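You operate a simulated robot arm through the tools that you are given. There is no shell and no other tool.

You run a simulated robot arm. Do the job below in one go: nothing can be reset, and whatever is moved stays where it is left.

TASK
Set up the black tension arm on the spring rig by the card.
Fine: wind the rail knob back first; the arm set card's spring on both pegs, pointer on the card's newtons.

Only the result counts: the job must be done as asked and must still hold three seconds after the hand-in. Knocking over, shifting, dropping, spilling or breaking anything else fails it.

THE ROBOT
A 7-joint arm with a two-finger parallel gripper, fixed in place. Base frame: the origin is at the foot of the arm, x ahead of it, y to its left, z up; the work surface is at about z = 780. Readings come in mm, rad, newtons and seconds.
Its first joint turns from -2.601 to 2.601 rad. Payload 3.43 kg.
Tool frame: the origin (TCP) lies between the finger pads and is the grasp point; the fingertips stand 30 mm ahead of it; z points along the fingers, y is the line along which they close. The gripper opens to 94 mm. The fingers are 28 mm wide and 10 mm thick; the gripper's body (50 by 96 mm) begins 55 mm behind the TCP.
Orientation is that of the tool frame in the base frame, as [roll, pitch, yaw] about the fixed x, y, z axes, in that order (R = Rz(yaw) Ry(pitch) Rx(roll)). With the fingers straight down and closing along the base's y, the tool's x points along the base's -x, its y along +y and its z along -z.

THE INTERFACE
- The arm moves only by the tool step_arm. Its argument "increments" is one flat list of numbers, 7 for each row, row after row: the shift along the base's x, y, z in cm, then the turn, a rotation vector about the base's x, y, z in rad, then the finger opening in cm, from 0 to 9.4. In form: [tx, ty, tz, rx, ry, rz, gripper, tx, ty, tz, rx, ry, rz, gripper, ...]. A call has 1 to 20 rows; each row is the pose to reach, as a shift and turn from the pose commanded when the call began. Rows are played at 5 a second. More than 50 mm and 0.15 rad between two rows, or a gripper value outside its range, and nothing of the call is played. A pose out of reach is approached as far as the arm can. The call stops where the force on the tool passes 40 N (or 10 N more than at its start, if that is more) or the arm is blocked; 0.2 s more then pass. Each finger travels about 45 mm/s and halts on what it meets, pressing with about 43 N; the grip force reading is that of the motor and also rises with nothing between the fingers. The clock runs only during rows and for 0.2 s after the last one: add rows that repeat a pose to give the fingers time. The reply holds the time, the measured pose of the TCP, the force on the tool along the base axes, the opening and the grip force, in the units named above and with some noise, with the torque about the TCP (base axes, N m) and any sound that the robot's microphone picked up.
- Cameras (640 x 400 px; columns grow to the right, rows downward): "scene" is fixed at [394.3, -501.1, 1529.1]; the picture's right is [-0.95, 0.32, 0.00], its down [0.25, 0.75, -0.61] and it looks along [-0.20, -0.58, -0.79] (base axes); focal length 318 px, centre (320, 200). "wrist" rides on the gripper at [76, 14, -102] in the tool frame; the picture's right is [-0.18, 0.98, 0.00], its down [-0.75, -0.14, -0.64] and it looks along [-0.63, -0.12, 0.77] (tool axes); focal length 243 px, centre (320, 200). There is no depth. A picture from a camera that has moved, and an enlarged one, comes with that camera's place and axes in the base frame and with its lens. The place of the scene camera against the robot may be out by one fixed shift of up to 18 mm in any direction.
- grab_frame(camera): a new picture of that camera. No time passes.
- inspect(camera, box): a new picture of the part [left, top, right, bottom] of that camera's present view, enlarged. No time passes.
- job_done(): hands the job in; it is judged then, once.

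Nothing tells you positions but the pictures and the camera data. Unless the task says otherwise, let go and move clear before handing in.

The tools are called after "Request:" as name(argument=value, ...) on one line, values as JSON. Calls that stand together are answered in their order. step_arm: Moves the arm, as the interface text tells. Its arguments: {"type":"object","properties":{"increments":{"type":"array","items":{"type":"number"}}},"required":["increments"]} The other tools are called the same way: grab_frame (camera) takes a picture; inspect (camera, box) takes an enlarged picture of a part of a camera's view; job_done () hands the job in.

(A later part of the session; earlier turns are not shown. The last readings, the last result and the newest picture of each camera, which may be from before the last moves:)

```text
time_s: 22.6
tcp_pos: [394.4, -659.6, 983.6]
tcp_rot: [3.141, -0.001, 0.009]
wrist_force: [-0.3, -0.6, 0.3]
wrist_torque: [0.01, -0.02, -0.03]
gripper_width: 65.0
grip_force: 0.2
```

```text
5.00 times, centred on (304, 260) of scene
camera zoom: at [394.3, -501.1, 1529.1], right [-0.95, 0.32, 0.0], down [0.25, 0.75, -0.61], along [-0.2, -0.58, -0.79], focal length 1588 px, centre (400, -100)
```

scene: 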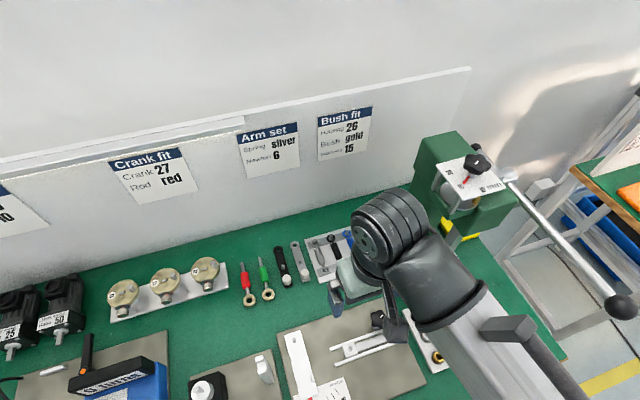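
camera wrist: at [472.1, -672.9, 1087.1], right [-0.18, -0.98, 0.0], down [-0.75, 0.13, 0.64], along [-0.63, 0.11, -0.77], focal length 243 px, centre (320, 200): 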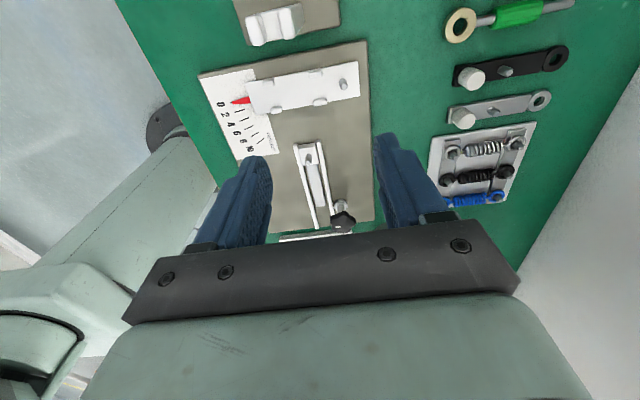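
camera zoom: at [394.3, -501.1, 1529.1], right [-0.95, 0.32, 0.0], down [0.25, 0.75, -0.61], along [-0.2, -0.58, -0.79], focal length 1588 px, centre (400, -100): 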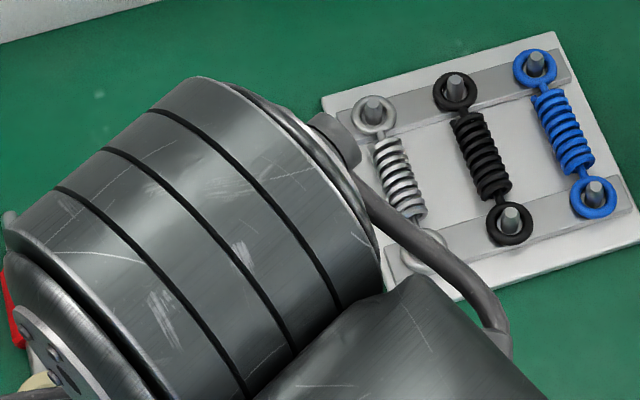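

One row was over 50 mm, so I'll repeat the move with smaller steps.

Request:
step_arm(increments=[-0.4, -4, 0, 0, 0, -0.009, 6.0, -0.8, -8, -2, 0, 0, -0.009, 5.0, -1.2, -12, -4, 0, 0, -0.009, 4.2, -1.74, -16.4, -6, 0, 0, -0.009, 4.0, -1.74, -16.4, -10, 0, 0, -0.009, 4.0, -1.74, -16.4, -11.3, 0, 0, -0.009, 4.0])

Request:
grab_frame(camera="wrist")

Request:
inspect(camera="scene", box=[240, 220, 368, 300])

```text
time_s: 24.0
tcp_pos: [376.8, -823.4, 870.2]
tcp_rot: [3.141, -0.001, -0.001]
wrist_force: [-0.5, 0.6, -0.5]
wrist_torque: [-0.04, 0.01, 0.01]
gripper_width: 40.1
grip_force: 0.0
```

```text
taken
camera wrist: at [454.6, -838.0, 972.7], right [-0.19, -0.98, 0.0], down [-0.75, 0.14, 0.64], along [-0.63, 0.12, -0.77], focal length 243 px, centre (320, 200)
```

wrist: 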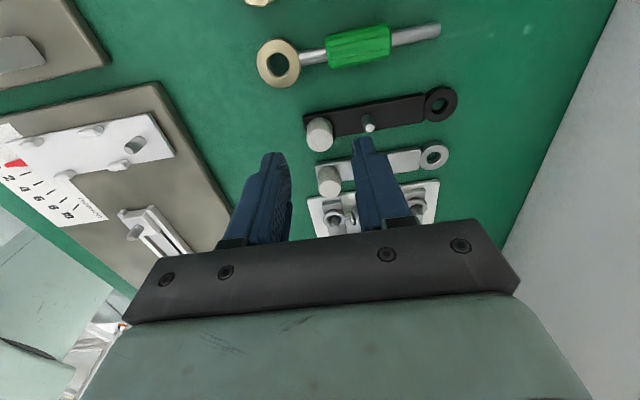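

```text
5.00 times, centred on (304, 260) of scene
camera zoom: at [394.3, -501.1, 1529.1], right [-0.95, 0.32, 0.0], down [0.25, 0.75, -0.61], along [-0.2, -0.58, -0.79], focal length 1588 px, centre (400, -100)
```

zoom: 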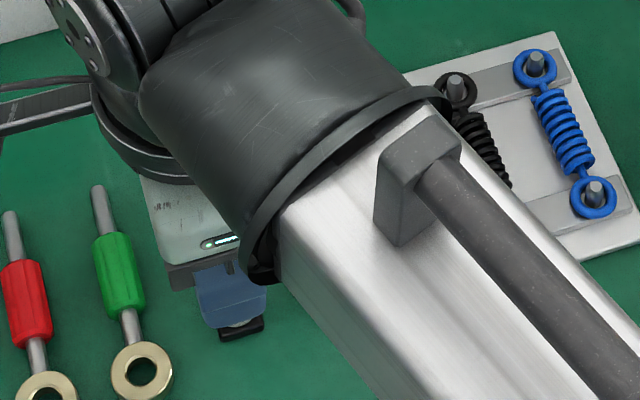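

Request:
inspect(camera="wrist", box=[280, 70, 472, 190])

```text
3.33 times, centred on (376, 130) of wrist
camera zoom: at [454.6, -838.0, 972.7], right [-0.19, -0.98, 0.0], down [-0.75, 0.14, 0.64], along [-0.63, 0.12, -0.77], focal length 809 px, centre (133, 433)
```

zoom: 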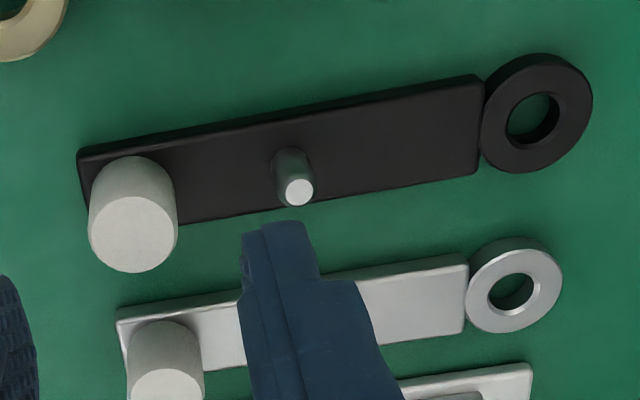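

The grip is centred in y but about 3.5 mm toward −x of the tool axis. I'll adjust and lower to just above the grasp height.

Request:
step_arm(increments=[-0.35, 0, -1.5, 0, 0, 0, 4.0, -0.35, 0, -3, 0, 0, 0, 4.0, -0.35, 0, -4, 0, 0, 0, 4.0])

Request:
inspect(camera="wrist", box=[240, 80, 480, 230])

```text
time_s: 24.8
tcp_pos: [373.0, -823.9, 829.3]
tcp_rot: [-3.141, 0.0, -0.002]
wrist_force: [-0.4, -0.2, 0.7]
wrist_torque: [0.04, -0.03, 0.0]
gripper_width: 40.1
grip_force: 0.1
```

```text
2.67 times, centred on (360, 155) of wrist
camera zoom: at [450.7, -838.4, 932.6], right [-0.19, -0.98, 0.0], down [-0.75, 0.14, 0.64], along [-0.63, 0.12, -0.77], focal length 647 px, centre (213, 320)
```

zoom: 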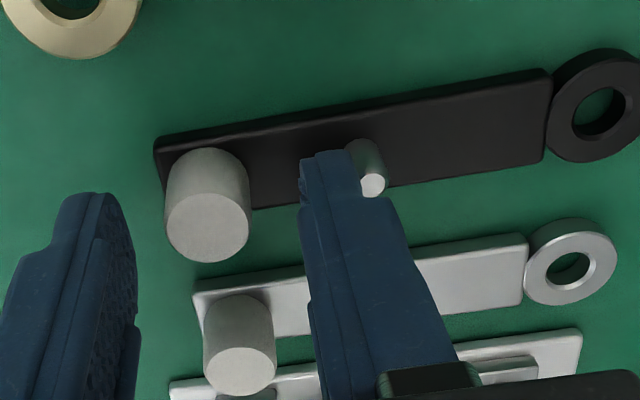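

The grip is now on the tool axis with its top at about z = 806. I'll lower 7 mm and close.

Request:
step_arm(increments=[0, 0.08, -0.4, 0, 0, 0, 4.0, 0, 0.08, -0.7, 0, 0, 0, 4.0, 0, 0.08, -0.7, 0, 0, 0, 3.0, 0, 0.08, -0.7, 0, 0, 0, 2.4, 0, 0.08, -0.7, 0, 0, 0, 1.8, 0, 0.08, -0.7, 0, 0, 0, 1.6])

Request:
inspect(camera="wrist", box=[240, 80, 480, 230])

```text
time_s: 26.2
tcp_pos: [374.4, -823.0, 822.6]
tcp_rot: [-3.141, 0.0, -0.001]
wrist_force: [0.6, 1.2, 0.2]
wrist_torque: [0.0, -0.03, -0.03]
gripper_width: 18.4
grip_force: 39.6
```

```text
2.67 times, centred on (360, 155) of wrist
camera zoom: at [450.9, -837.4, 925.7], right [-0.19, -0.98, 0.0], down [-0.75, 0.14, 0.64], along [-0.63, 0.12, -0.77], focal length 647 px, centre (213, 320)
```

zoom: 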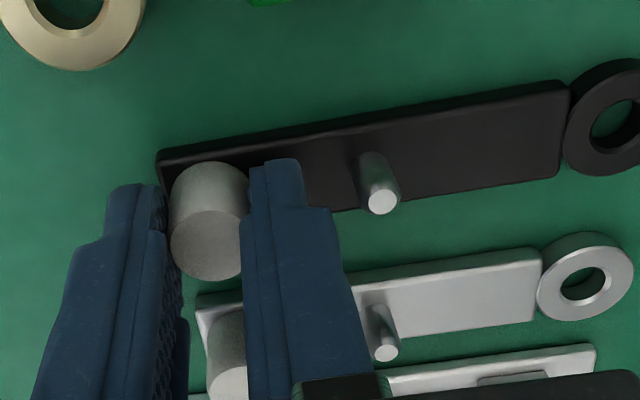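

The grip is held (18 mm wide). I'll lift straight up and check how the arm hangs.

Request:
step_arm(increments=[0, 0, 1, 0, 0, 0, 1.6, 0, 0, 2.5, 0, 0, 0, 1.6, 0, 0, 4.5, 0, 0, 0, 1.6, 0, 0, 7, 0, 0, 0, 1.6])

Request:
grab_frame(camera="wrist")

Request:
inspect(camera="scene", box=[220, 200, 348, 280])

```text
time_s: 27.2
tcp_pos: [373.5, -823.8, 891.5]
tcp_rot: [-3.141, 0.0, -0.002]
wrist_force: [0.3, 0.5, -0.7]
wrist_torque: [0.02, -0.01, 0.04]
gripper_width: 18.4
grip_force: 43.1
```

```text
taken
camera wrist: at [450.9, -837.9, 995.1], right [-0.19, -0.98, 0.0], down [-0.75, 0.14, 0.64], along [-0.63, 0.12, -0.77], focal length 243 px, centre (320, 200)
```

wrist: 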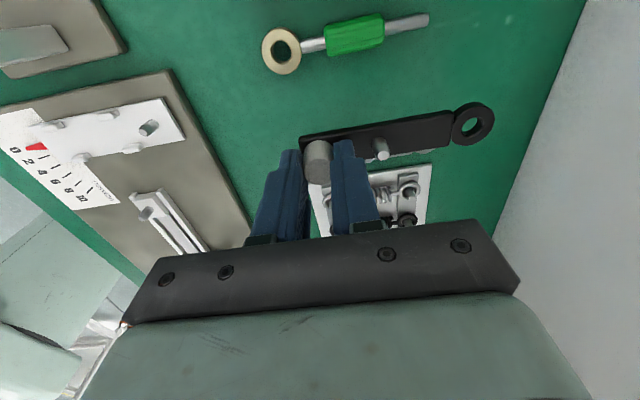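

```text
5.00 times, centred on (284, 240) of scene
camera zoom: at [394.3, -501.1, 1529.1], right [-0.95, 0.32, 0.0], down [0.25, 0.75, -0.61], along [-0.2, -0.58, -0.79], focal length 1588 px, centre (500, 0)
```

zoom: 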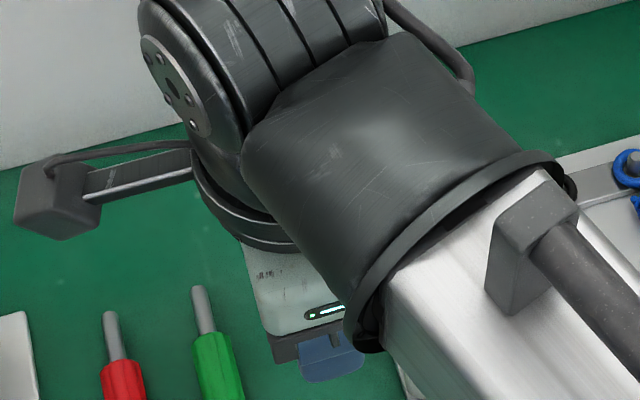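

The arm hangs level. I'll zoom in to measure where its eye sits relative to the tool.

Request:
inspect(camera="wrist", box=[290, 80, 514, 220])

```text
2.86 times, centred on (402, 150) of wrist
camera zoom: at [450.9, -837.9, 995.1], right [-0.19, -0.98, 0.0], down [-0.75, 0.14, 0.64], along [-0.63, 0.12, -0.77], focal length 693 px, centre (86, 343)
```

zoom: 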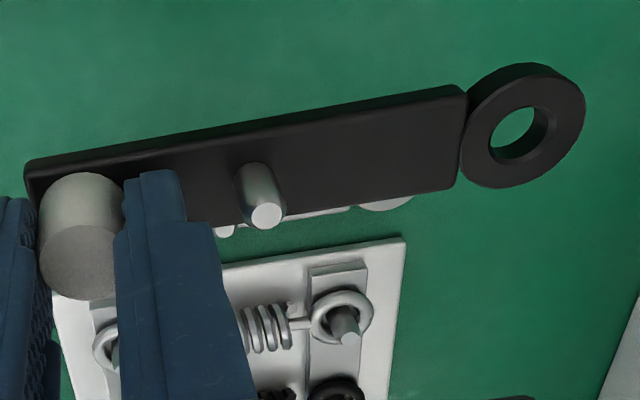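

The eye sits about 92.5 mm to −y of the grip and 2 mm to +x. I'll carry the arm over the lever at height and then compare eye and peg in the picture.

Request:
step_arm(increments=[0.3, 4, 0, 0, 0, 0, 1.6, 0.6, 8, 0, 0, 0, 0, 1.6, 0.9, 12, 0, 0, 0, 0, 1.6, 1.2, 16, 0, 0, 0, 0, 1.6, 1.5, 20, 0, 0, 0, 0, 1.6, 1.8, 23.05, 0, 0, 0, 0, 1.6, 1.8, 23.05, -2.5, 0, 0, 0, 1.6, 1.8, 23.05, -2.5, 0, 0, 0, 1.6])

Request:
grab_frame(camera="wrist")

Request:
inspect(camera="wrist", box=[260, 70, 500, 220])

```text
time_s: 29.0
tcp_pos: [390.5, -594.4, 867.2]
tcp_rot: [-3.139, 0.001, -0.003]
wrist_force: [-0.5, -0.2, -0.9]
wrist_torque: [0.03, -0.02, 0.01]
gripper_width: 18.3
grip_force: 43.3
```

```text
taken
camera wrist: at [468.2, -607.5, 969.7], right [-0.19, -0.98, 0.0], down [-0.75, 0.14, 0.64], along [-0.63, 0.12, -0.77], focal length 243 px, centre (320, 200)
```

wrist: 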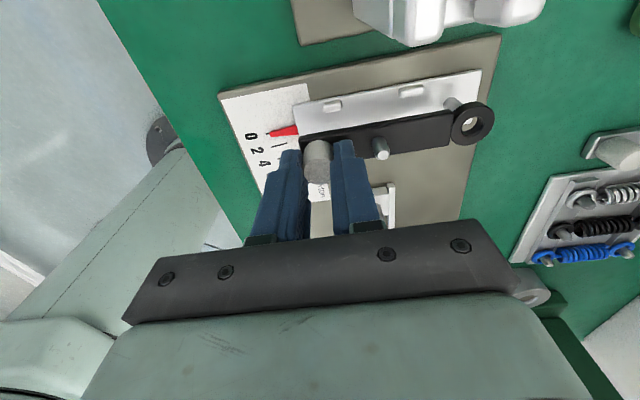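

```text
2.67 times, centred on (380, 145) of wrist
camera zoom: at [468.2, -607.5, 969.7], right [-0.19, -0.98, 0.0], down [-0.75, 0.14, 0.64], along [-0.63, 0.12, -0.77], focal length 647 px, centre (160, 347)
```

zoom: 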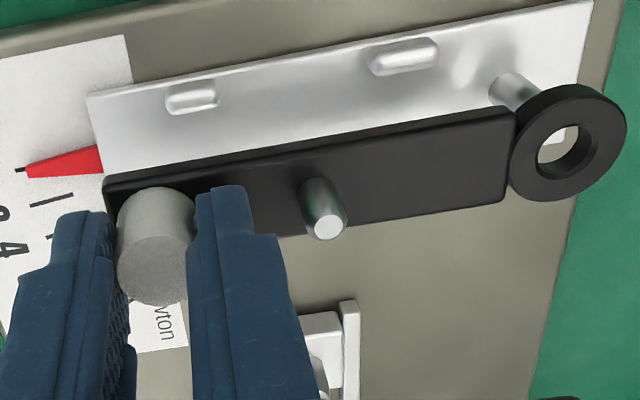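

The arm and lever are nearly parallel. I'll zoom in on the eye and the pivot peg for the final alignment.

Request:
inspect(camera="wrist", box=[420, 80, 516, 140])

```text
6.67 times, centred on (468, 110) of wrist
camera zoom: at [468.2, -607.5, 969.7], right [-0.19, -0.98, 0.0], down [-0.75, 0.14, 0.64], along [-0.63, 0.12, -0.77], focal length 1618 px, centre (-667, 800)
```

zoom: 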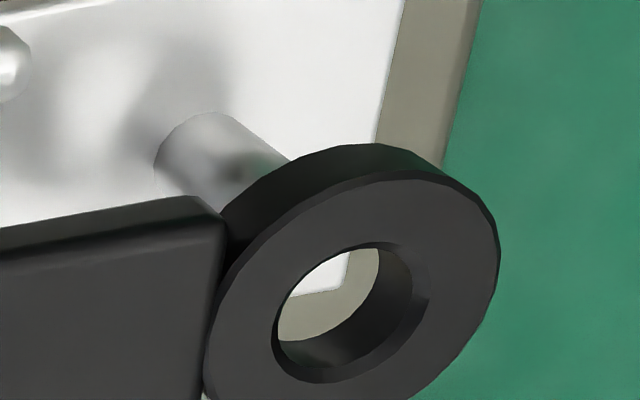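

The eye looks roughly 1 mm too far in +x and 2–3 mm in +y from the peg. I'll correct, come down to just above the peg top, and look through the eye.

Request:
step_arm(increments=[-0.1, -0.25, 0, 0, 0, -0.01, 1.6, -0.1, -0.25, -1, 0, 0, -0.01, 1.6, -0.1, -0.25, -1.5, 0, 0, -0.01, 1.6])

Request:
inspect(camera="wrist", box=[420, 80, 516, 140])

Request:
inspect(camera="scene", box=[260, 300, 388, 380])

Request:
inspect(camera="wrist", box=[260, 70, 500, 220])

```text
time_s: 29.8
tcp_pos: [390.8, -595.3, 853.1]
tcp_rot: [3.139, 0.0, -0.012]
wrist_force: [0.9, 0.8, 9.3]
wrist_torque: [-0.82, -0.12, 0.08]
gripper_width: 18.8
grip_force: 43.0
```

```text
6.67 times, centred on (468, 110) of wrist
camera zoom: at [467.7, -610.4, 956.0], right [-0.2, -0.98, 0.0], down [-0.75, 0.15, 0.64], along [-0.63, 0.13, -0.77], focal length 1618 px, centre (-667, 800)
```

zoom: 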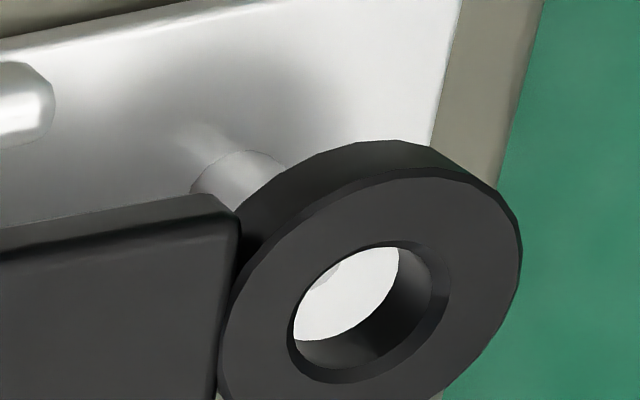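

```text
5.00 times, centred on (324, 340) of scene
camera zoom: at [394.3, -501.1, 1529.1], right [-0.95, 0.32, 0.0], down [0.25, 0.75, -0.61], along [-0.2, -0.58, -0.79], focal length 1588 px, centre (300, -500)
```

zoom: 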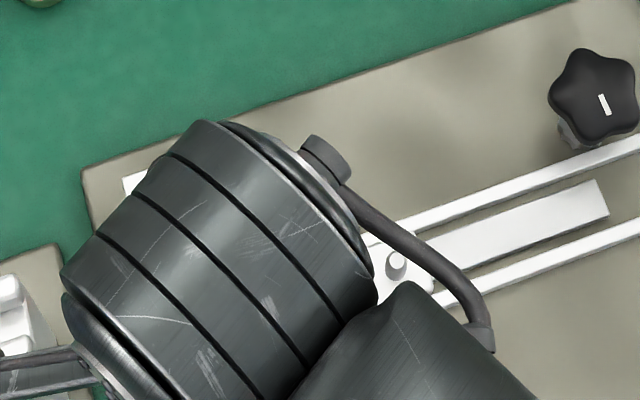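

```text
2.67 times, centred on (380, 145) of wrist
camera zoom: at [467.7, -610.4, 956.0], right [-0.2, -0.98, 0.0], down [-0.75, 0.15, 0.64], along [-0.63, 0.13, -0.77], focal length 647 px, centre (160, 347)
```

zoom: 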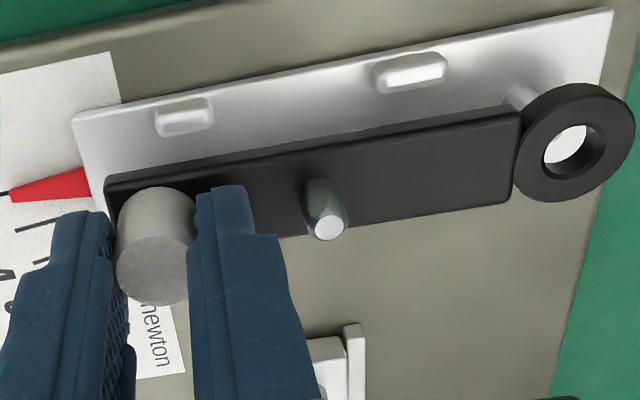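

The eye touched the peg top at about z = 811. Combining the views, the lever top is at z ≈ 795 and the pivot ≈ (396,-686), so the eye needs to go about +3 mm in x and +1.5 mm in y. I'll lift 5 mm, shift and look again.

Request:
step_arm(increments=[0, 0, 0.6, 0, 0, 0, 1.6, 0.3, 0.15, 0.6, 0, 0, 0, 1.6, 0.3, 0.15, 0.6, 0, 0, 0, 1.6])

Request:
inspect(camera="wrist", box=[420, 80, 516, 140])

Request:
inspect(camera="wrist", box=[260, 70, 500, 220])

```text
time_s: 30.6
tcp_pos: [393.1, -594.3, 858.2]
tcp_rot: [-3.14, 0.002, -0.014]
wrist_force: [-0.8, 0.5, -0.7]
wrist_torque: [0.0, -0.01, 0.01]
gripper_width: 18.2
grip_force: 43.9
```

```text
6.67 times, centred on (468, 110) of wrist
camera zoom: at [470.8, -608.9, 961.2], right [-0.2, -0.98, 0.0], down [-0.75, 0.15, 0.64], along [-0.63, 0.13, -0.77], focal length 1618 px, centre (-667, 800)
```

zoom: 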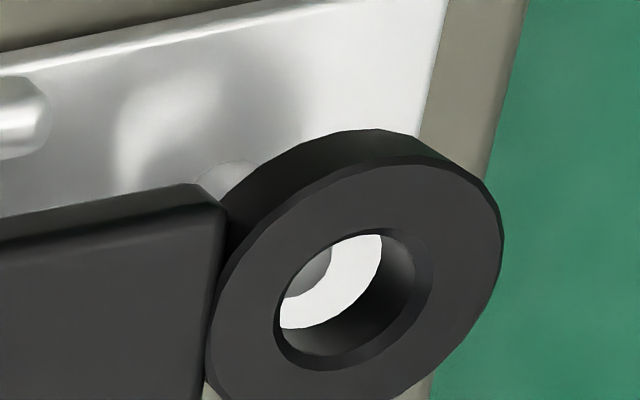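

```text
2.67 times, centred on (380, 145) of wrist
camera zoom: at [470.8, -608.9, 961.2], right [-0.2, -0.98, 0.0], down [-0.75, 0.15, 0.64], along [-0.63, 0.13, -0.77], focal length 647 px, centre (160, 347)
```

zoom: 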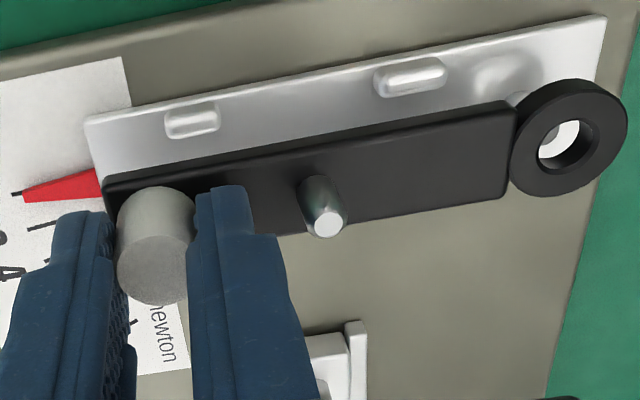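

The peg is now visible through the eye, and the numbers agree. I'll make a small rotation so the arm is parallel with the lever, then lower about 10 mm gently.

Request:
step_arm(increments=[0.08, 0, 0, 0, 0, -0.009, 1.6, 0.08, 0, -0.3, 0, 0, -0.009, 1.6, 0.08, 0, -0.6, 0, 0, -0.009, 1.6, 0.08, 0, -0.8, 0, 0, -0.009, 1.6, 0.08, 0, -0.9, 0, 0, -0.009, 1.6])

Request:
inspect(camera="wrist", box=[420, 80, 516, 140])

Request:
inspect(camera="wrist", box=[260, 70, 500, 220])

```text
time_s: 31.8
tcp_pos: [394.8, -593.6, 849.1]
tcp_rot: [-3.14, 0.001, -0.023]
wrist_force: [-0.5, -0.7, -1.1]
wrist_torque: [0.04, -0.03, -0.02]
gripper_width: 18.5
grip_force: 43.0
```

```text
6.67 times, centred on (468, 110) of wrist
camera zoom: at [471.7, -609.6, 952.0], right [-0.2, -0.98, 0.0], down [-0.75, 0.16, 0.64], along [-0.63, 0.13, -0.77], focal length 1618 px, centre (-667, 800)
```

zoom: 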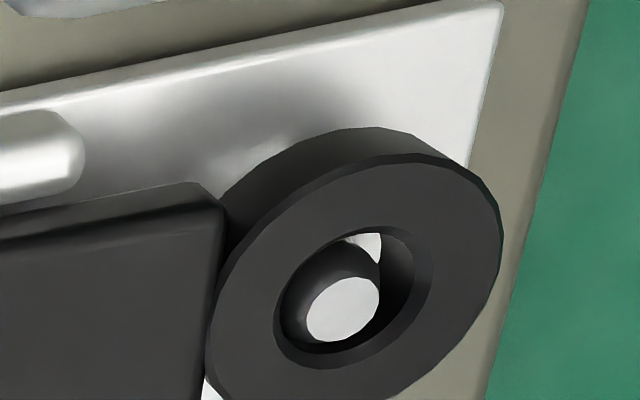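

```text
2.67 times, centred on (380, 145) of wrist
camera zoom: at [471.7, -609.6, 952.0], right [-0.2, -0.98, 0.0], down [-0.75, 0.16, 0.64], along [-0.63, 0.13, -0.77], focal length 647 px, centre (160, 347)
```

zoom: 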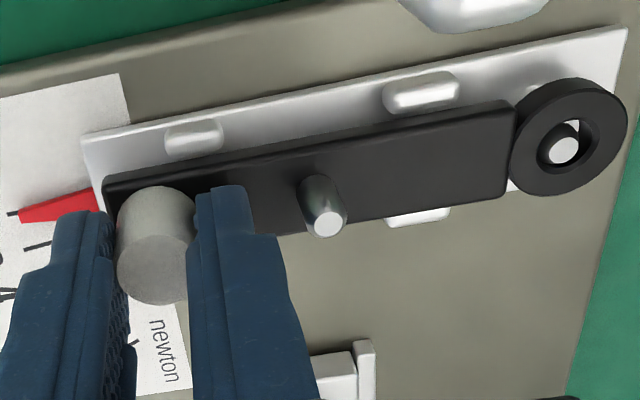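

The peg has entered the eye and there is no force. Against the lugs, the arm should shift about 1 mm in −x, then go down nearly to the lever.

Request:
step_arm(increments=[-0.1, 0.05, 0, 0, 0, 0, 1.6, -0.1, 0.05, -0.3, 0, 0, 0, 1.6, -0.1, 0.05, -0.5, 0, 0, 0, 1.6])

Request:
inspect(camera="wrist", box=[420, 80, 516, 140])

Request:
inspect(camera="wrist", box=[270, 80, 430, 180])

```text
time_s: 32.6
tcp_pos: [392.9, -594.3, 843.7]
tcp_rot: [3.141, 0.001, -0.024]
wrist_force: [-0.1, -0.5, -1.8]
wrist_torque: [0.01, 0.03, -0.01]
gripper_width: 18.4
grip_force: 43.3
```

```text
6.67 times, centred on (468, 110) of wrist
camera zoom: at [470.0, -609.5, 946.9], right [-0.2, -0.98, 0.0], down [-0.75, 0.16, 0.64], along [-0.63, 0.13, -0.77], focal length 1618 px, centre (-667, 800)
```

zoom: 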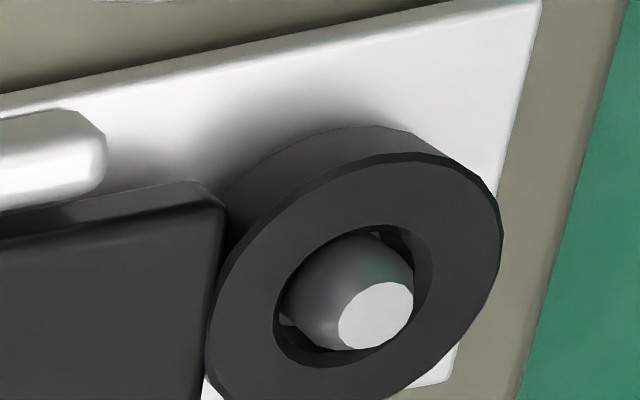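

```text
4.00 times, centred on (350, 130) of wrist
camera zoom: at [470.0, -609.5, 946.9], right [-0.2, -0.98, 0.0], down [-0.75, 0.16, 0.64], along [-0.63, 0.13, -0.77], focal length 970 px, centre (200, 480)
```

zoom: 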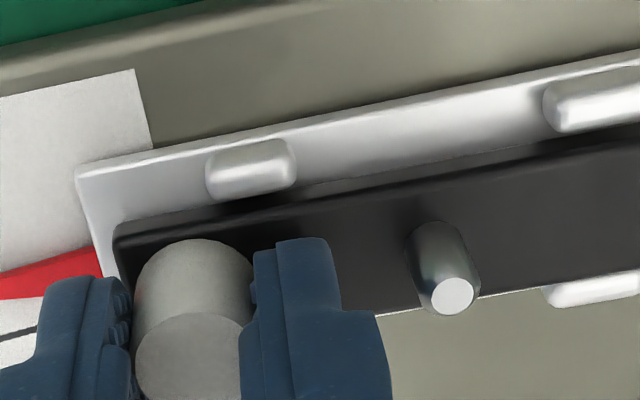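

The peg is centred in the eye. I'll lower the last 6 mm or so.

Request:
step_arm(increments=[0, 0, -0.2, 0, 0, 0, 1.6, 0, 0, -0.4, 0, 0, 0, 1.6, 0, 0, -0.55, 0, 0, 0, 1.6])

Request:
inspect(camera="wrist", box=[260, 70, 500, 220])

Request:
inspect(camera="wrist", box=[270, 80, 430, 180])

```text
time_s: 33.4
tcp_pos: [394.1, -592.5, 839.1]
tcp_rot: [3.14, -0.001, -0.021]
wrist_force: [-2.2, 2.6, 37.5]
wrist_torque: [-0.34, 0.05, -0.02]
gripper_width: 18.6
grip_force: 43.0
```

```text
2.67 times, centred on (380, 145) of wrist
camera zoom: at [470.2, -608.6, 942.9], right [-0.2, -0.98, 0.0], down [-0.75, 0.16, 0.64], along [-0.63, 0.13, -0.77], focal length 647 px, centre (160, 347)
```

zoom: 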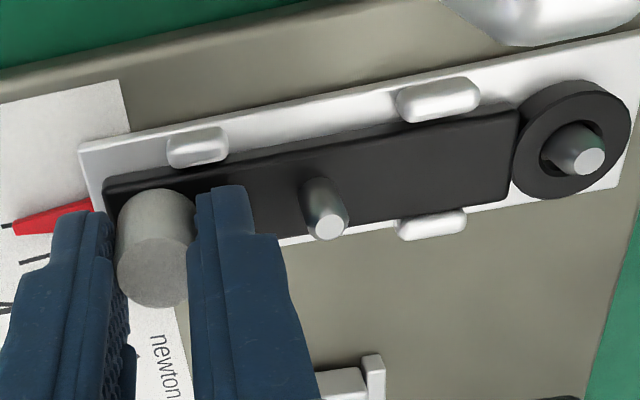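

```text
4.00 times, centred on (350, 130) of wrist
camera zoom: at [470.2, -608.6, 942.9], right [-0.2, -0.98, 0.0], down [-0.75, 0.16, 0.64], along [-0.63, 0.13, -0.77], focal length 970 px, centre (200, 480)
```

zoom: 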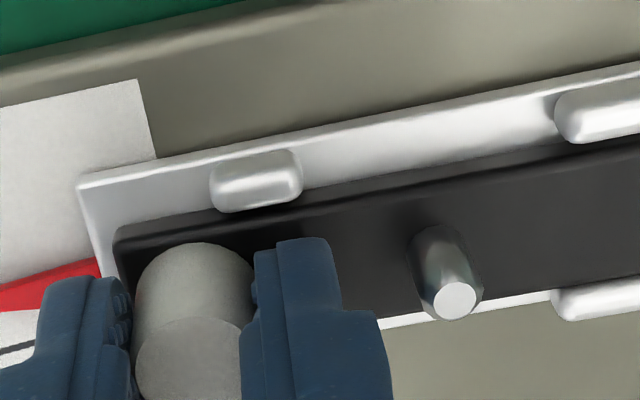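

The upward force shows the arm is seated on the lever between its lugs. I'll ease off, open, and rise to check.

Request:
step_arm(increments=[0, 0, 0.1, 0, 0, 0, 1.6, 0, 0, 0.1, 0, 0, 0, 2.6, 0, 0, 0.1, 0, 0, 0, 3.4, 0, 0, 0.1, 0, 0, 0, 3.4, 0, 0, 2, 0, 0, 0, 3.4, 0, 0, 4, 0, 0, 0, 3.4, 0, 0, 7, 0, 0, 0, 3.4, 0, 0, 11, 0, 0, 0, 3.4])

Request:
grab_frame(camera="wrist")

Request:
inspect(camera="wrist", box=[240, 50, 480, 200])

```text
time_s: 35.2
tcp_pos: [393.8, -591.5, 949.5]
tcp_rot: [-3.14, -0.001, -0.02]
wrist_force: [0.5, -0.6, 0.5]
wrist_torque: [0.04, 0.01, 0.03]
gripper_width: 34.2
grip_force: 0.0
```

```text
taken
camera wrist: at [470.9, -607.6, 1051.6], right [-0.2, -0.98, 0.0], down [-0.75, 0.16, 0.64], along [-0.63, 0.13, -0.77], focal length 243 px, centre (320, 200)
```

wrist: 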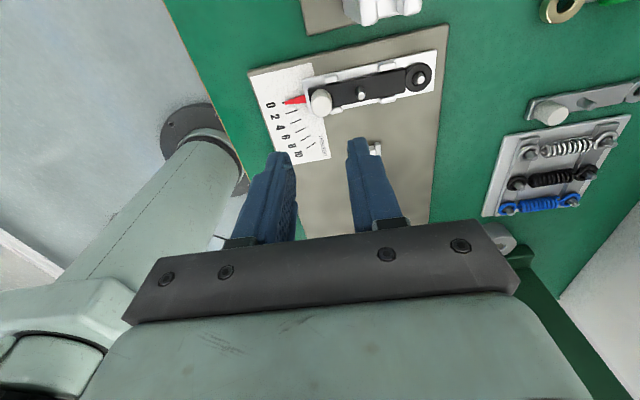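

```text
2.67 times, centred on (360, 125) of wrist
camera zoom: at [470.9, -607.6, 1051.6], right [-0.2, -0.98, 0.0], down [-0.75, 0.16, 0.64], along [-0.63, 0.13, -0.77], focal length 647 px, centre (213, 400)
```

zoom: 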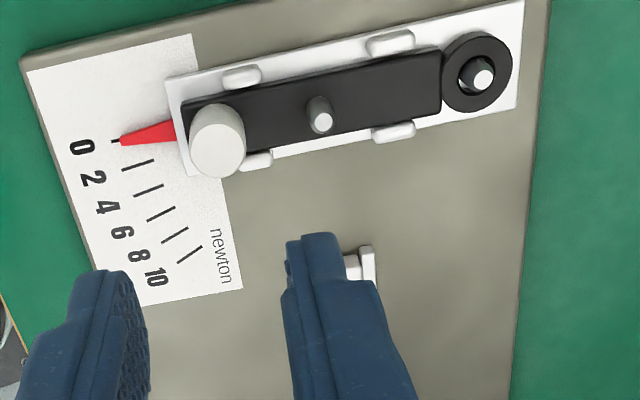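

The arm is seated on the pivot and between the lugs, with the pointer still at 0. Next is the silver spring, centred near (281,-860): I'll go above it with the tool turned so the fingers close along x.

Request:
step_arm(increments=[-1, -2.5, 0, 0, 0, 0.15, 3.6, -2, -5, 0, 0, 0, 0.3, 3.8, -3, -7.5, 0, 0, 0, 0.45, 4.0, -4, -10, 0, 0, 0, 0.6, 4.0, -5, -12.5, 0, 0, 0, 0.75, 4.0, -6, -15, 0, 0, 0, 0.9, 4.0, -7, -17.5, 0, 0, 0, 1.05, 4.0, -8, -20, 0, 0, 0, 1.2, 4.0, -9, -22.5, 0, 0, 0, 1.35, 4.0, -10, -25, 0, 0, 0, 1.5, 4.0, -11.2, -26.8, -1, 0, 0, 1.59, 4.0, -11.2, -26.8, -4, 0, 0, 1.59, 4.0, -11.2, -26.8, -6, 0, 0, 1.59, 4.0])

Request:
grab_frame(camera="wrist")

Request:
inspect(camera="scene", box=[260, 300, 420, 400])

```text
time_s: 38.0
tcp_pos: [281.4, -860.3, 888.3]
tcp_rot: [3.141, 0.0, 1.571]
wrist_force: [0.1, -0.2, -0.3]
wrist_torque: [0.02, 0.01, 0.01]
gripper_width: 39.7
grip_force: 0.0
```

```text
taken
camera wrist: at [297.4, -784.7, 990.8], right [0.98, -0.18, 0.0], down [-0.14, -0.75, 0.64], along [-0.12, -0.63, -0.77], focal length 243 px, centre (320, 200)
```

wrist: 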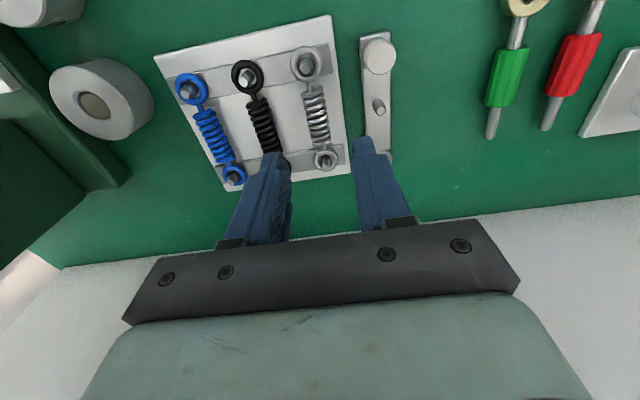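

```text
4.00 times, centred on (340, 350) of scene
camera zoom: at [394.3, -501.1, 1529.1], right [-0.95, 0.32, 0.0], down [0.25, 0.75, -0.61], along [-0.2, -0.58, -0.79], focal length 1270 px, centre (240, -400)
```

zoom: 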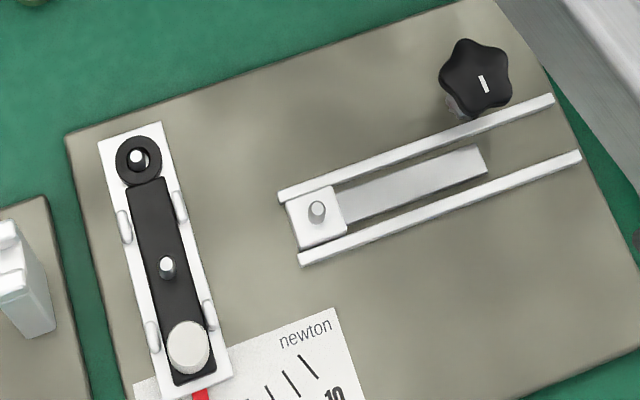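

The seated arm looks right in the scene view too, and the peg-to-peg gap is about 82 mm. Now I'll zoom in on the silver spring.

Request:
inspect(camera="wrist", box=[230, 30, 422, 190])

```text
2.50 times, centred on (326, 110) of wrist
camera zoom: at [297.4, -784.7, 990.8], right [0.98, -0.18, 0.0], down [-0.14, -0.75, 0.64], along [-0.12, -0.63, -0.77], focal length 606 px, centre (305, 425)
```

zoom: 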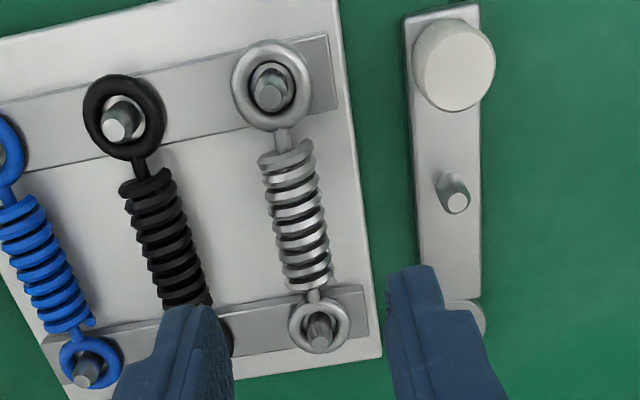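

The spring's midpoint is about (281.5,-858). I'll shift slightly, narrow the fingers to 32 mm and descend to just above grasp height.

Request:
step_arm(increments=[-0.2, 0.25, -1, 0, 0, 0, 3.2, -0.2, 0.25, -3, 0, 0, 0, 3.2, -0.2, 0.25, -4.6, 0, 0, 0, 3.2])

Request:
inspect(camera="wrist", box=[220, 60, 460, 210])

```text
time_s: 38.8
tcp_pos: [278.8, -857.0, 842.0]
tcp_rot: [-3.14, -0.001, 1.566]
wrist_force: [-0.3, -0.7, -0.4]
wrist_torque: [-0.01, -0.01, -0.01]
gripper_width: 32.0
grip_force: 0.1
```

```text
2.67 times, centred on (340, 135) of wrist
camera zoom: at [295.3, -781.4, 943.7], right [0.98, -0.19, 0.0], down [-0.14, -0.75, 0.64], along [-0.12, -0.63, -0.77], focal length 647 px, centre (267, 373)
```

zoom: 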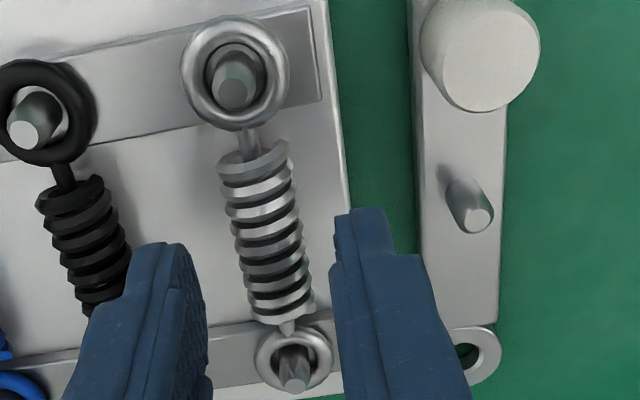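

The coil is centred on the tool axis. I'll descend to z ≈ 820 and close gently.

Request:
step_arm(increments=[0, 0, -1, 0, 0, 0, 3.2, 0, 0, -1.8, 0, 0, 0, 3.2, 0, 0, -2.2, 0, 0, 0, 3.2])

Request:
inspect(camera="wrist", box=[220, 60, 460, 210])

```text
time_s: 39.6
tcp_pos: [280.7, -859.3, 819.7]
tcp_rot: [-3.141, -0.001, 1.568]
wrist_force: [-0.5, -1.1, -0.3]
wrist_torque: [0.0, 0.02, 0.01]
gripper_width: 32.1
grip_force: 0.1
```

```text
2.67 times, centred on (340, 135) of wrist
camera zoom: at [295.3, -782.5, 923.7], right [0.98, -0.19, 0.0], down [-0.14, -0.75, 0.64], along [-0.12, -0.63, -0.77], focal length 647 px, centre (267, 373)
```

zoom: 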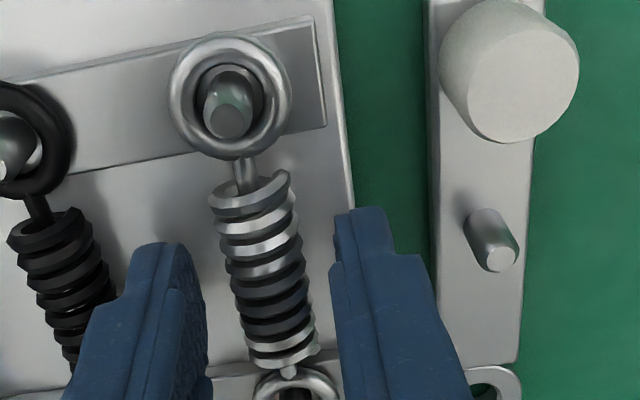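

Request:
step_arm(increments=[0, 0, 0, 0, 0, 0, 2.4, 0, 0, 0, 0, 0, 0, 1.8, 0, 0, 0, 0, 0, 0, 1.2, 0, 0, 0, 0, 0, 0, 1.0])

Request:
inspect(camera="wrist", box=[220, 60, 460, 210])

```text
time_s: 40.6
tcp_pos: [279.3, -858.7, 820.8]
tcp_rot: [-3.139, 0.0, 1.568]
wrist_force: [0.0, 0.0, 0.0]
wrist_torque: [-0.02, 0.0, -0.01]
gripper_width: 16.4
grip_force: 42.9
```

```text
2.67 times, centred on (340, 135) of wrist
camera zoom: at [295.3, -782.5, 923.8], right [0.98, -0.19, 0.0], down [-0.14, -0.75, 0.64], along [-0.12, -0.63, -0.77], focal length 647 px, centre (267, 373)
```

zoom: 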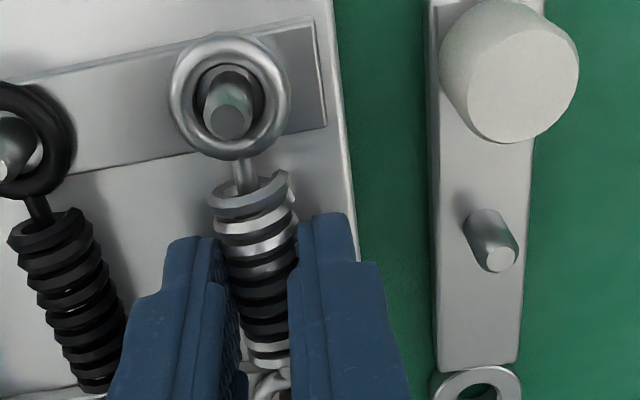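

Coil gripped (16 mm). I'll lift straight up off the rack pegs and check.

Request:
step_arm(increments=[0, 0, 0.5, 0, 0, 0, 1.0, 0, 0, 1.5, 0, 0, 0, 1.0, 0, 0, 3, 0, 0, 0, 1.0, 0, 0, 5, 0, 0, 0, 1.0, 0, 0, 7.5, 0, 0, 0, 1.0])

Request:
grab_frame(camera="wrist")

Request:
inspect(camera="wrist", box=[220, 60, 460, 210])

```text
time_s: 41.8
tcp_pos: [279.5, -857.6, 896.5]
tcp_rot: [-3.141, -0.002, 1.57]
wrist_force: [0.4, 0.2, -0.3]
wrist_torque: [0.03, 0.01, -0.02]
gripper_width: 16.2
grip_force: 42.9
```

```text
taken
camera wrist: at [295.3, -781.6, 999.1], right [0.98, -0.19, 0.0], down [-0.14, -0.75, 0.64], along [-0.12, -0.63, -0.77], focal length 243 px, centre (320, 200)
```

wrist: 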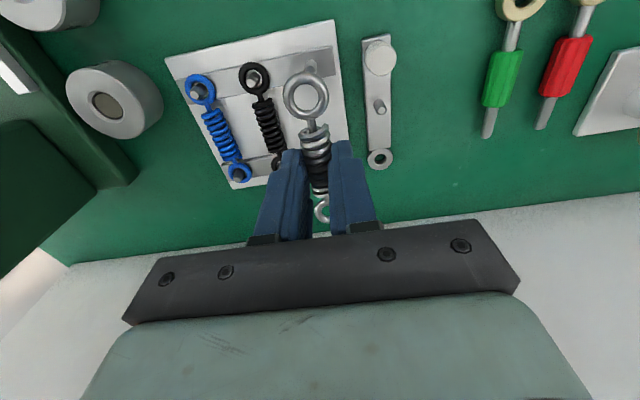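

```text
2.67 times, centred on (340, 135) of wrist
camera zoom: at [295.3, -781.6, 999.1], right [0.98, -0.19, 0.0], down [-0.14, -0.75, 0.64], along [-0.12, -0.63, -0.77], focal length 647 px, centre (267, 373)
```

zoom: 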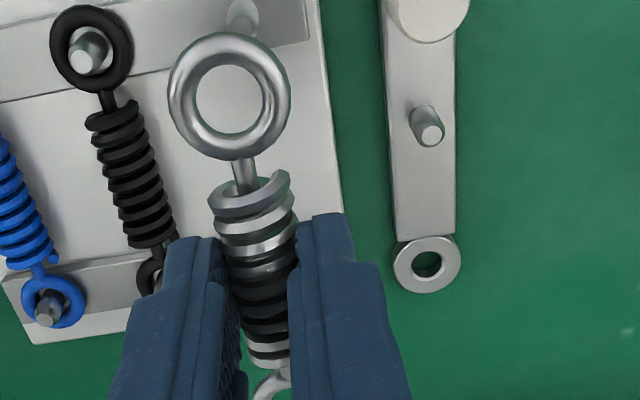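

The spring is held with the near eye 40 mm ahead of the tool centre. I'll carry it to the rig, turning it to lie along x, and hold above the two pegs.

Request:
step_arm(increments=[0.6, 2, 0, 0, 0, -0.14, 1.0, 1.2, 4, 0, 0, 0, -0.28, 1.0, 1.9, 6, 0, 0, 0, -0.42, 1.0, 2.6, 8, 0, 0, 0, -0.56, 1.0, 3.3, 10, 0, 0, 0, -0.7, 1.0, 4.0, 12, 0, 0, 0, -0.84, 1.0, 4.7, 14, 0, 0, 0, -0.98, 1.0, 5.4, 16, 0, 0, 0, -1.12, 1.0, 6.1, 18, 0, 0, 0, -1.26, 1.0, 6.8, 20, 0, 0, 0, -1.4, 1.0, 7.4, 22, 0, 0, 0, -1.54, 1.0, 7.4, 22.7, 0, 0, 0, -1.57, 1.0, 7.4, 22.7, -2, 0, 0, -1.57, 1.0, 7.4, 22.7, -3, 0, 0, -1.57, 1.0])

Request:
grab_frame(camera="wrist")

Request:
inspect(camera="wrist", box=[240, 60, 432, 230])

Request:
inspect(camera="scene", box=[260, 300, 420, 400])

```text
time_s: 44.8
tcp_pos: [354.2, -631.2, 865.9]
tcp_rot: [3.141, 0.0, -0.001]
wrist_force: [-0.2, 0.9, -0.8]
wrist_torque: [0.02, -0.01, 0.0]
gripper_width: 16.4
grip_force: 43.3
```

```text
taken
camera wrist: at [430.9, -646.9, 968.5], right [-0.19, -0.98, 0.0], down [-0.75, 0.14, 0.64], along [-0.63, 0.12, -0.77], focal length 243 px, centre (320, 200)
```

wrist: 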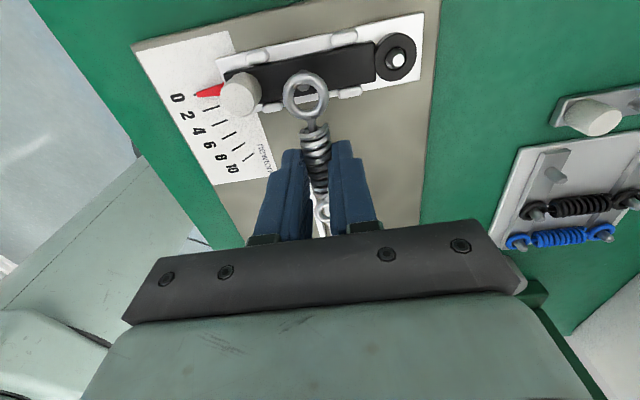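

```text
2.35 times, centred on (336, 145) of wrist
camera zoom: at [430.9, -646.9, 968.5], right [-0.19, -0.98, 0.0], down [-0.75, 0.14, 0.64], along [-0.63, 0.12, -0.77], focal length 571 px, centre (282, 329)
```

zoom: 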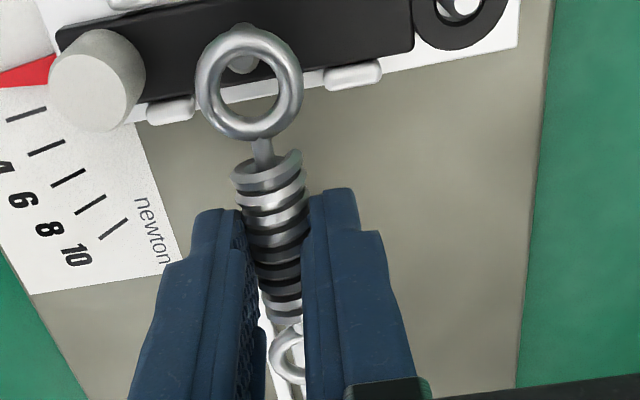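

```text
4.00 times, centred on (340, 350) of scene
camera zoom: at [394.3, -501.1, 1529.1], right [-0.95, 0.32, 0.0], down [0.25, 0.75, -0.61], along [-0.2, -0.58, -0.79], focal length 1270 px, centre (240, -400)
```

zoom: 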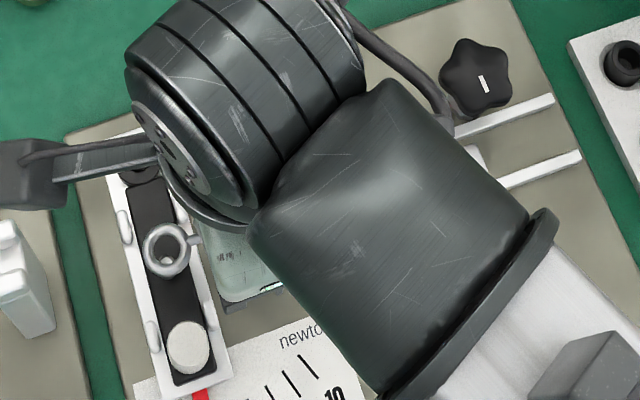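

Both views suggest the near eye is about over the arm's peg. I'll zoom in to check both ends.

Request:
inspect(camera="scene", box=[285, 345, 325, 385])

Request:
inspect(camera="wrist", box=[270, 60, 350, 110])

Request:
inspect(camera="wrist", box=[280, 170, 360, 240])

```text
10.00 times, centred on (305, 365) of scene
camera zoom: at [394.3, -501.1, 1529.1], right [-0.95, 0.32, 0.0], down [0.25, 0.75, -0.61], along [-0.2, -0.58, -0.79], focal length 3175 px, centre (470, -1450)
```

zoom: 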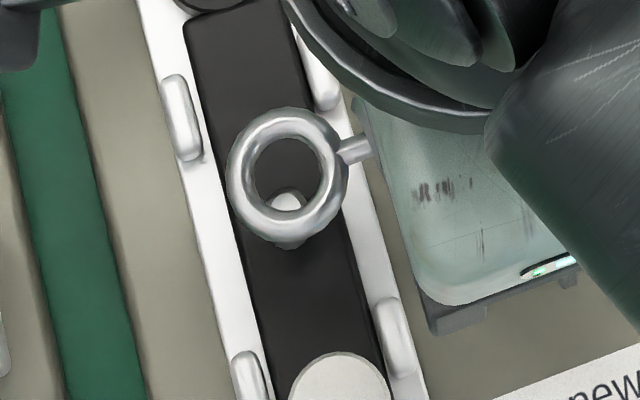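

```text
8.00 times, centred on (310, 85) of wrist
camera zoom: at [430.9, -646.9, 968.5], right [-0.19, -0.98, 0.0], down [-0.75, 0.14, 0.64], along [-0.63, 0.12, -0.77], focal length 1941 px, centre (400, 1120)
```

zoom: 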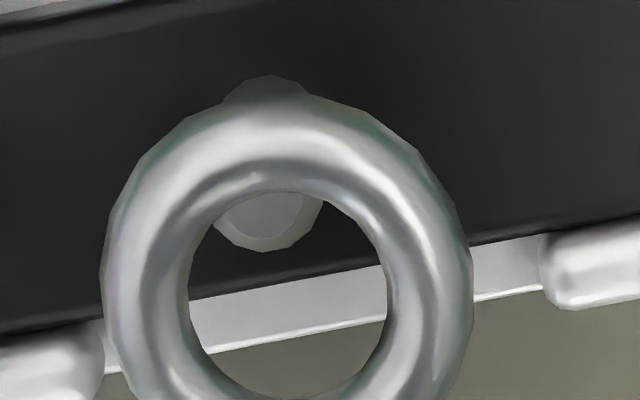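

```text
5.71 times, centred on (320, 205) of wrist
camera zoom: at [430.9, -646.9, 968.5], right [-0.19, -0.98, 0.0], down [-0.75, 0.14, 0.64], along [-0.63, 0.12, -0.77], focal length 1386 px, centre (320, 171)
```

zoom: 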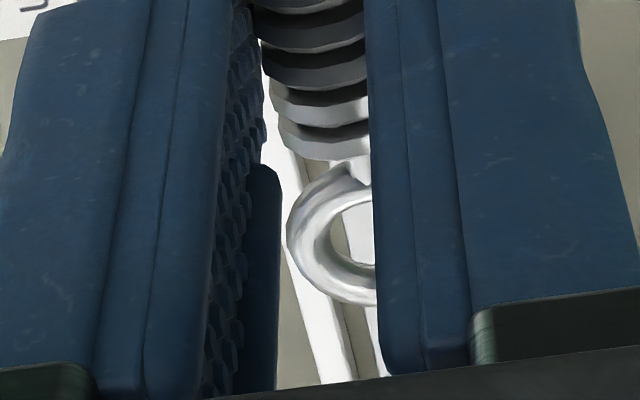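

The near eye needs about +2 mm in y to be over the arm peg. I'll shift, rotate slightly to even out both ends, and come down to just above the peg tops.

Request:
step_arm(increments=[0, 0.13, 0, 0, 0, 0.025, 1.0, 0, 0.13, -0.7, 0, 0, 0.025, 1.0, 0, 0.13, -1.2, 0, 0, 0.025, 1.0])

Request:
inspect(camera="wrist", box=[270, 60, 350, 110])

Request:
inspect(camera="wrist", box=[280, 170, 360, 240])

Request:
inspect(camera="scene", box=[285, 345, 325, 385])

```text
time_s: 45.6
tcp_pos: [353.0, -630.8, 854.4]
tcp_rot: [-3.141, 0.0, 0.025]
wrist_force: [0.6, 0.4, -0.2]
wrist_torque: [0.04, -0.02, 0.02]
gripper_width: 16.2
grip_force: 42.7
```

```text
8.00 times, centred on (310, 85) of wrist
camera zoom: at [431.0, -643.3, 956.9], right [-0.16, -0.99, 0.0], down [-0.76, 0.12, 0.64], along [-0.63, 0.1, -0.77], focal length 1941 px, centre (400, 1120)
```

zoom: 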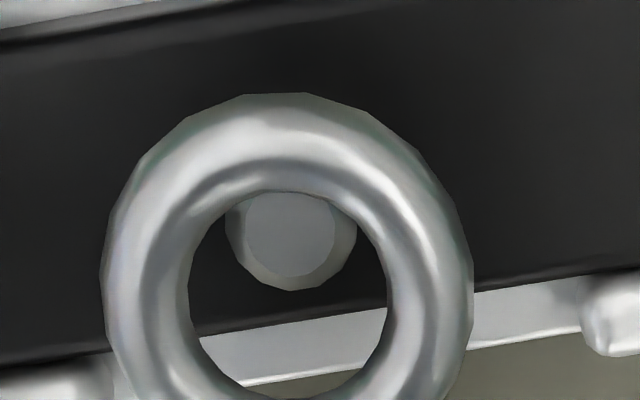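

```text
5.71 times, centred on (320, 205) of wrist
camera zoom: at [431.0, -643.3, 956.9], right [-0.16, -0.99, 0.0], down [-0.76, 0.12, 0.64], along [-0.63, 0.1, -0.77], focal length 1386 px, centre (320, 171)
```

zoom: 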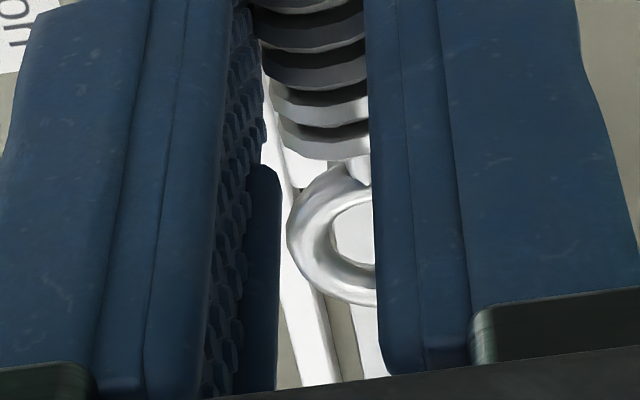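

```text
10.00 times, centred on (305, 365) of scene
camera zoom: at [394.3, -501.1, 1529.1], right [-0.95, 0.32, 0.0], down [0.25, 0.75, -0.61], along [-0.2, -0.58, -0.79], focal length 3175 px, centre (470, -1450)
```

zoom: 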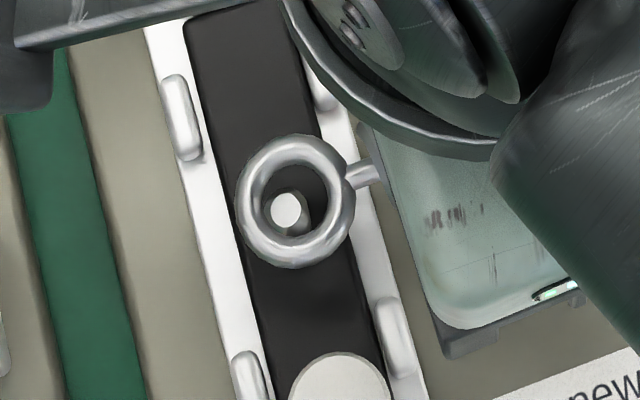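

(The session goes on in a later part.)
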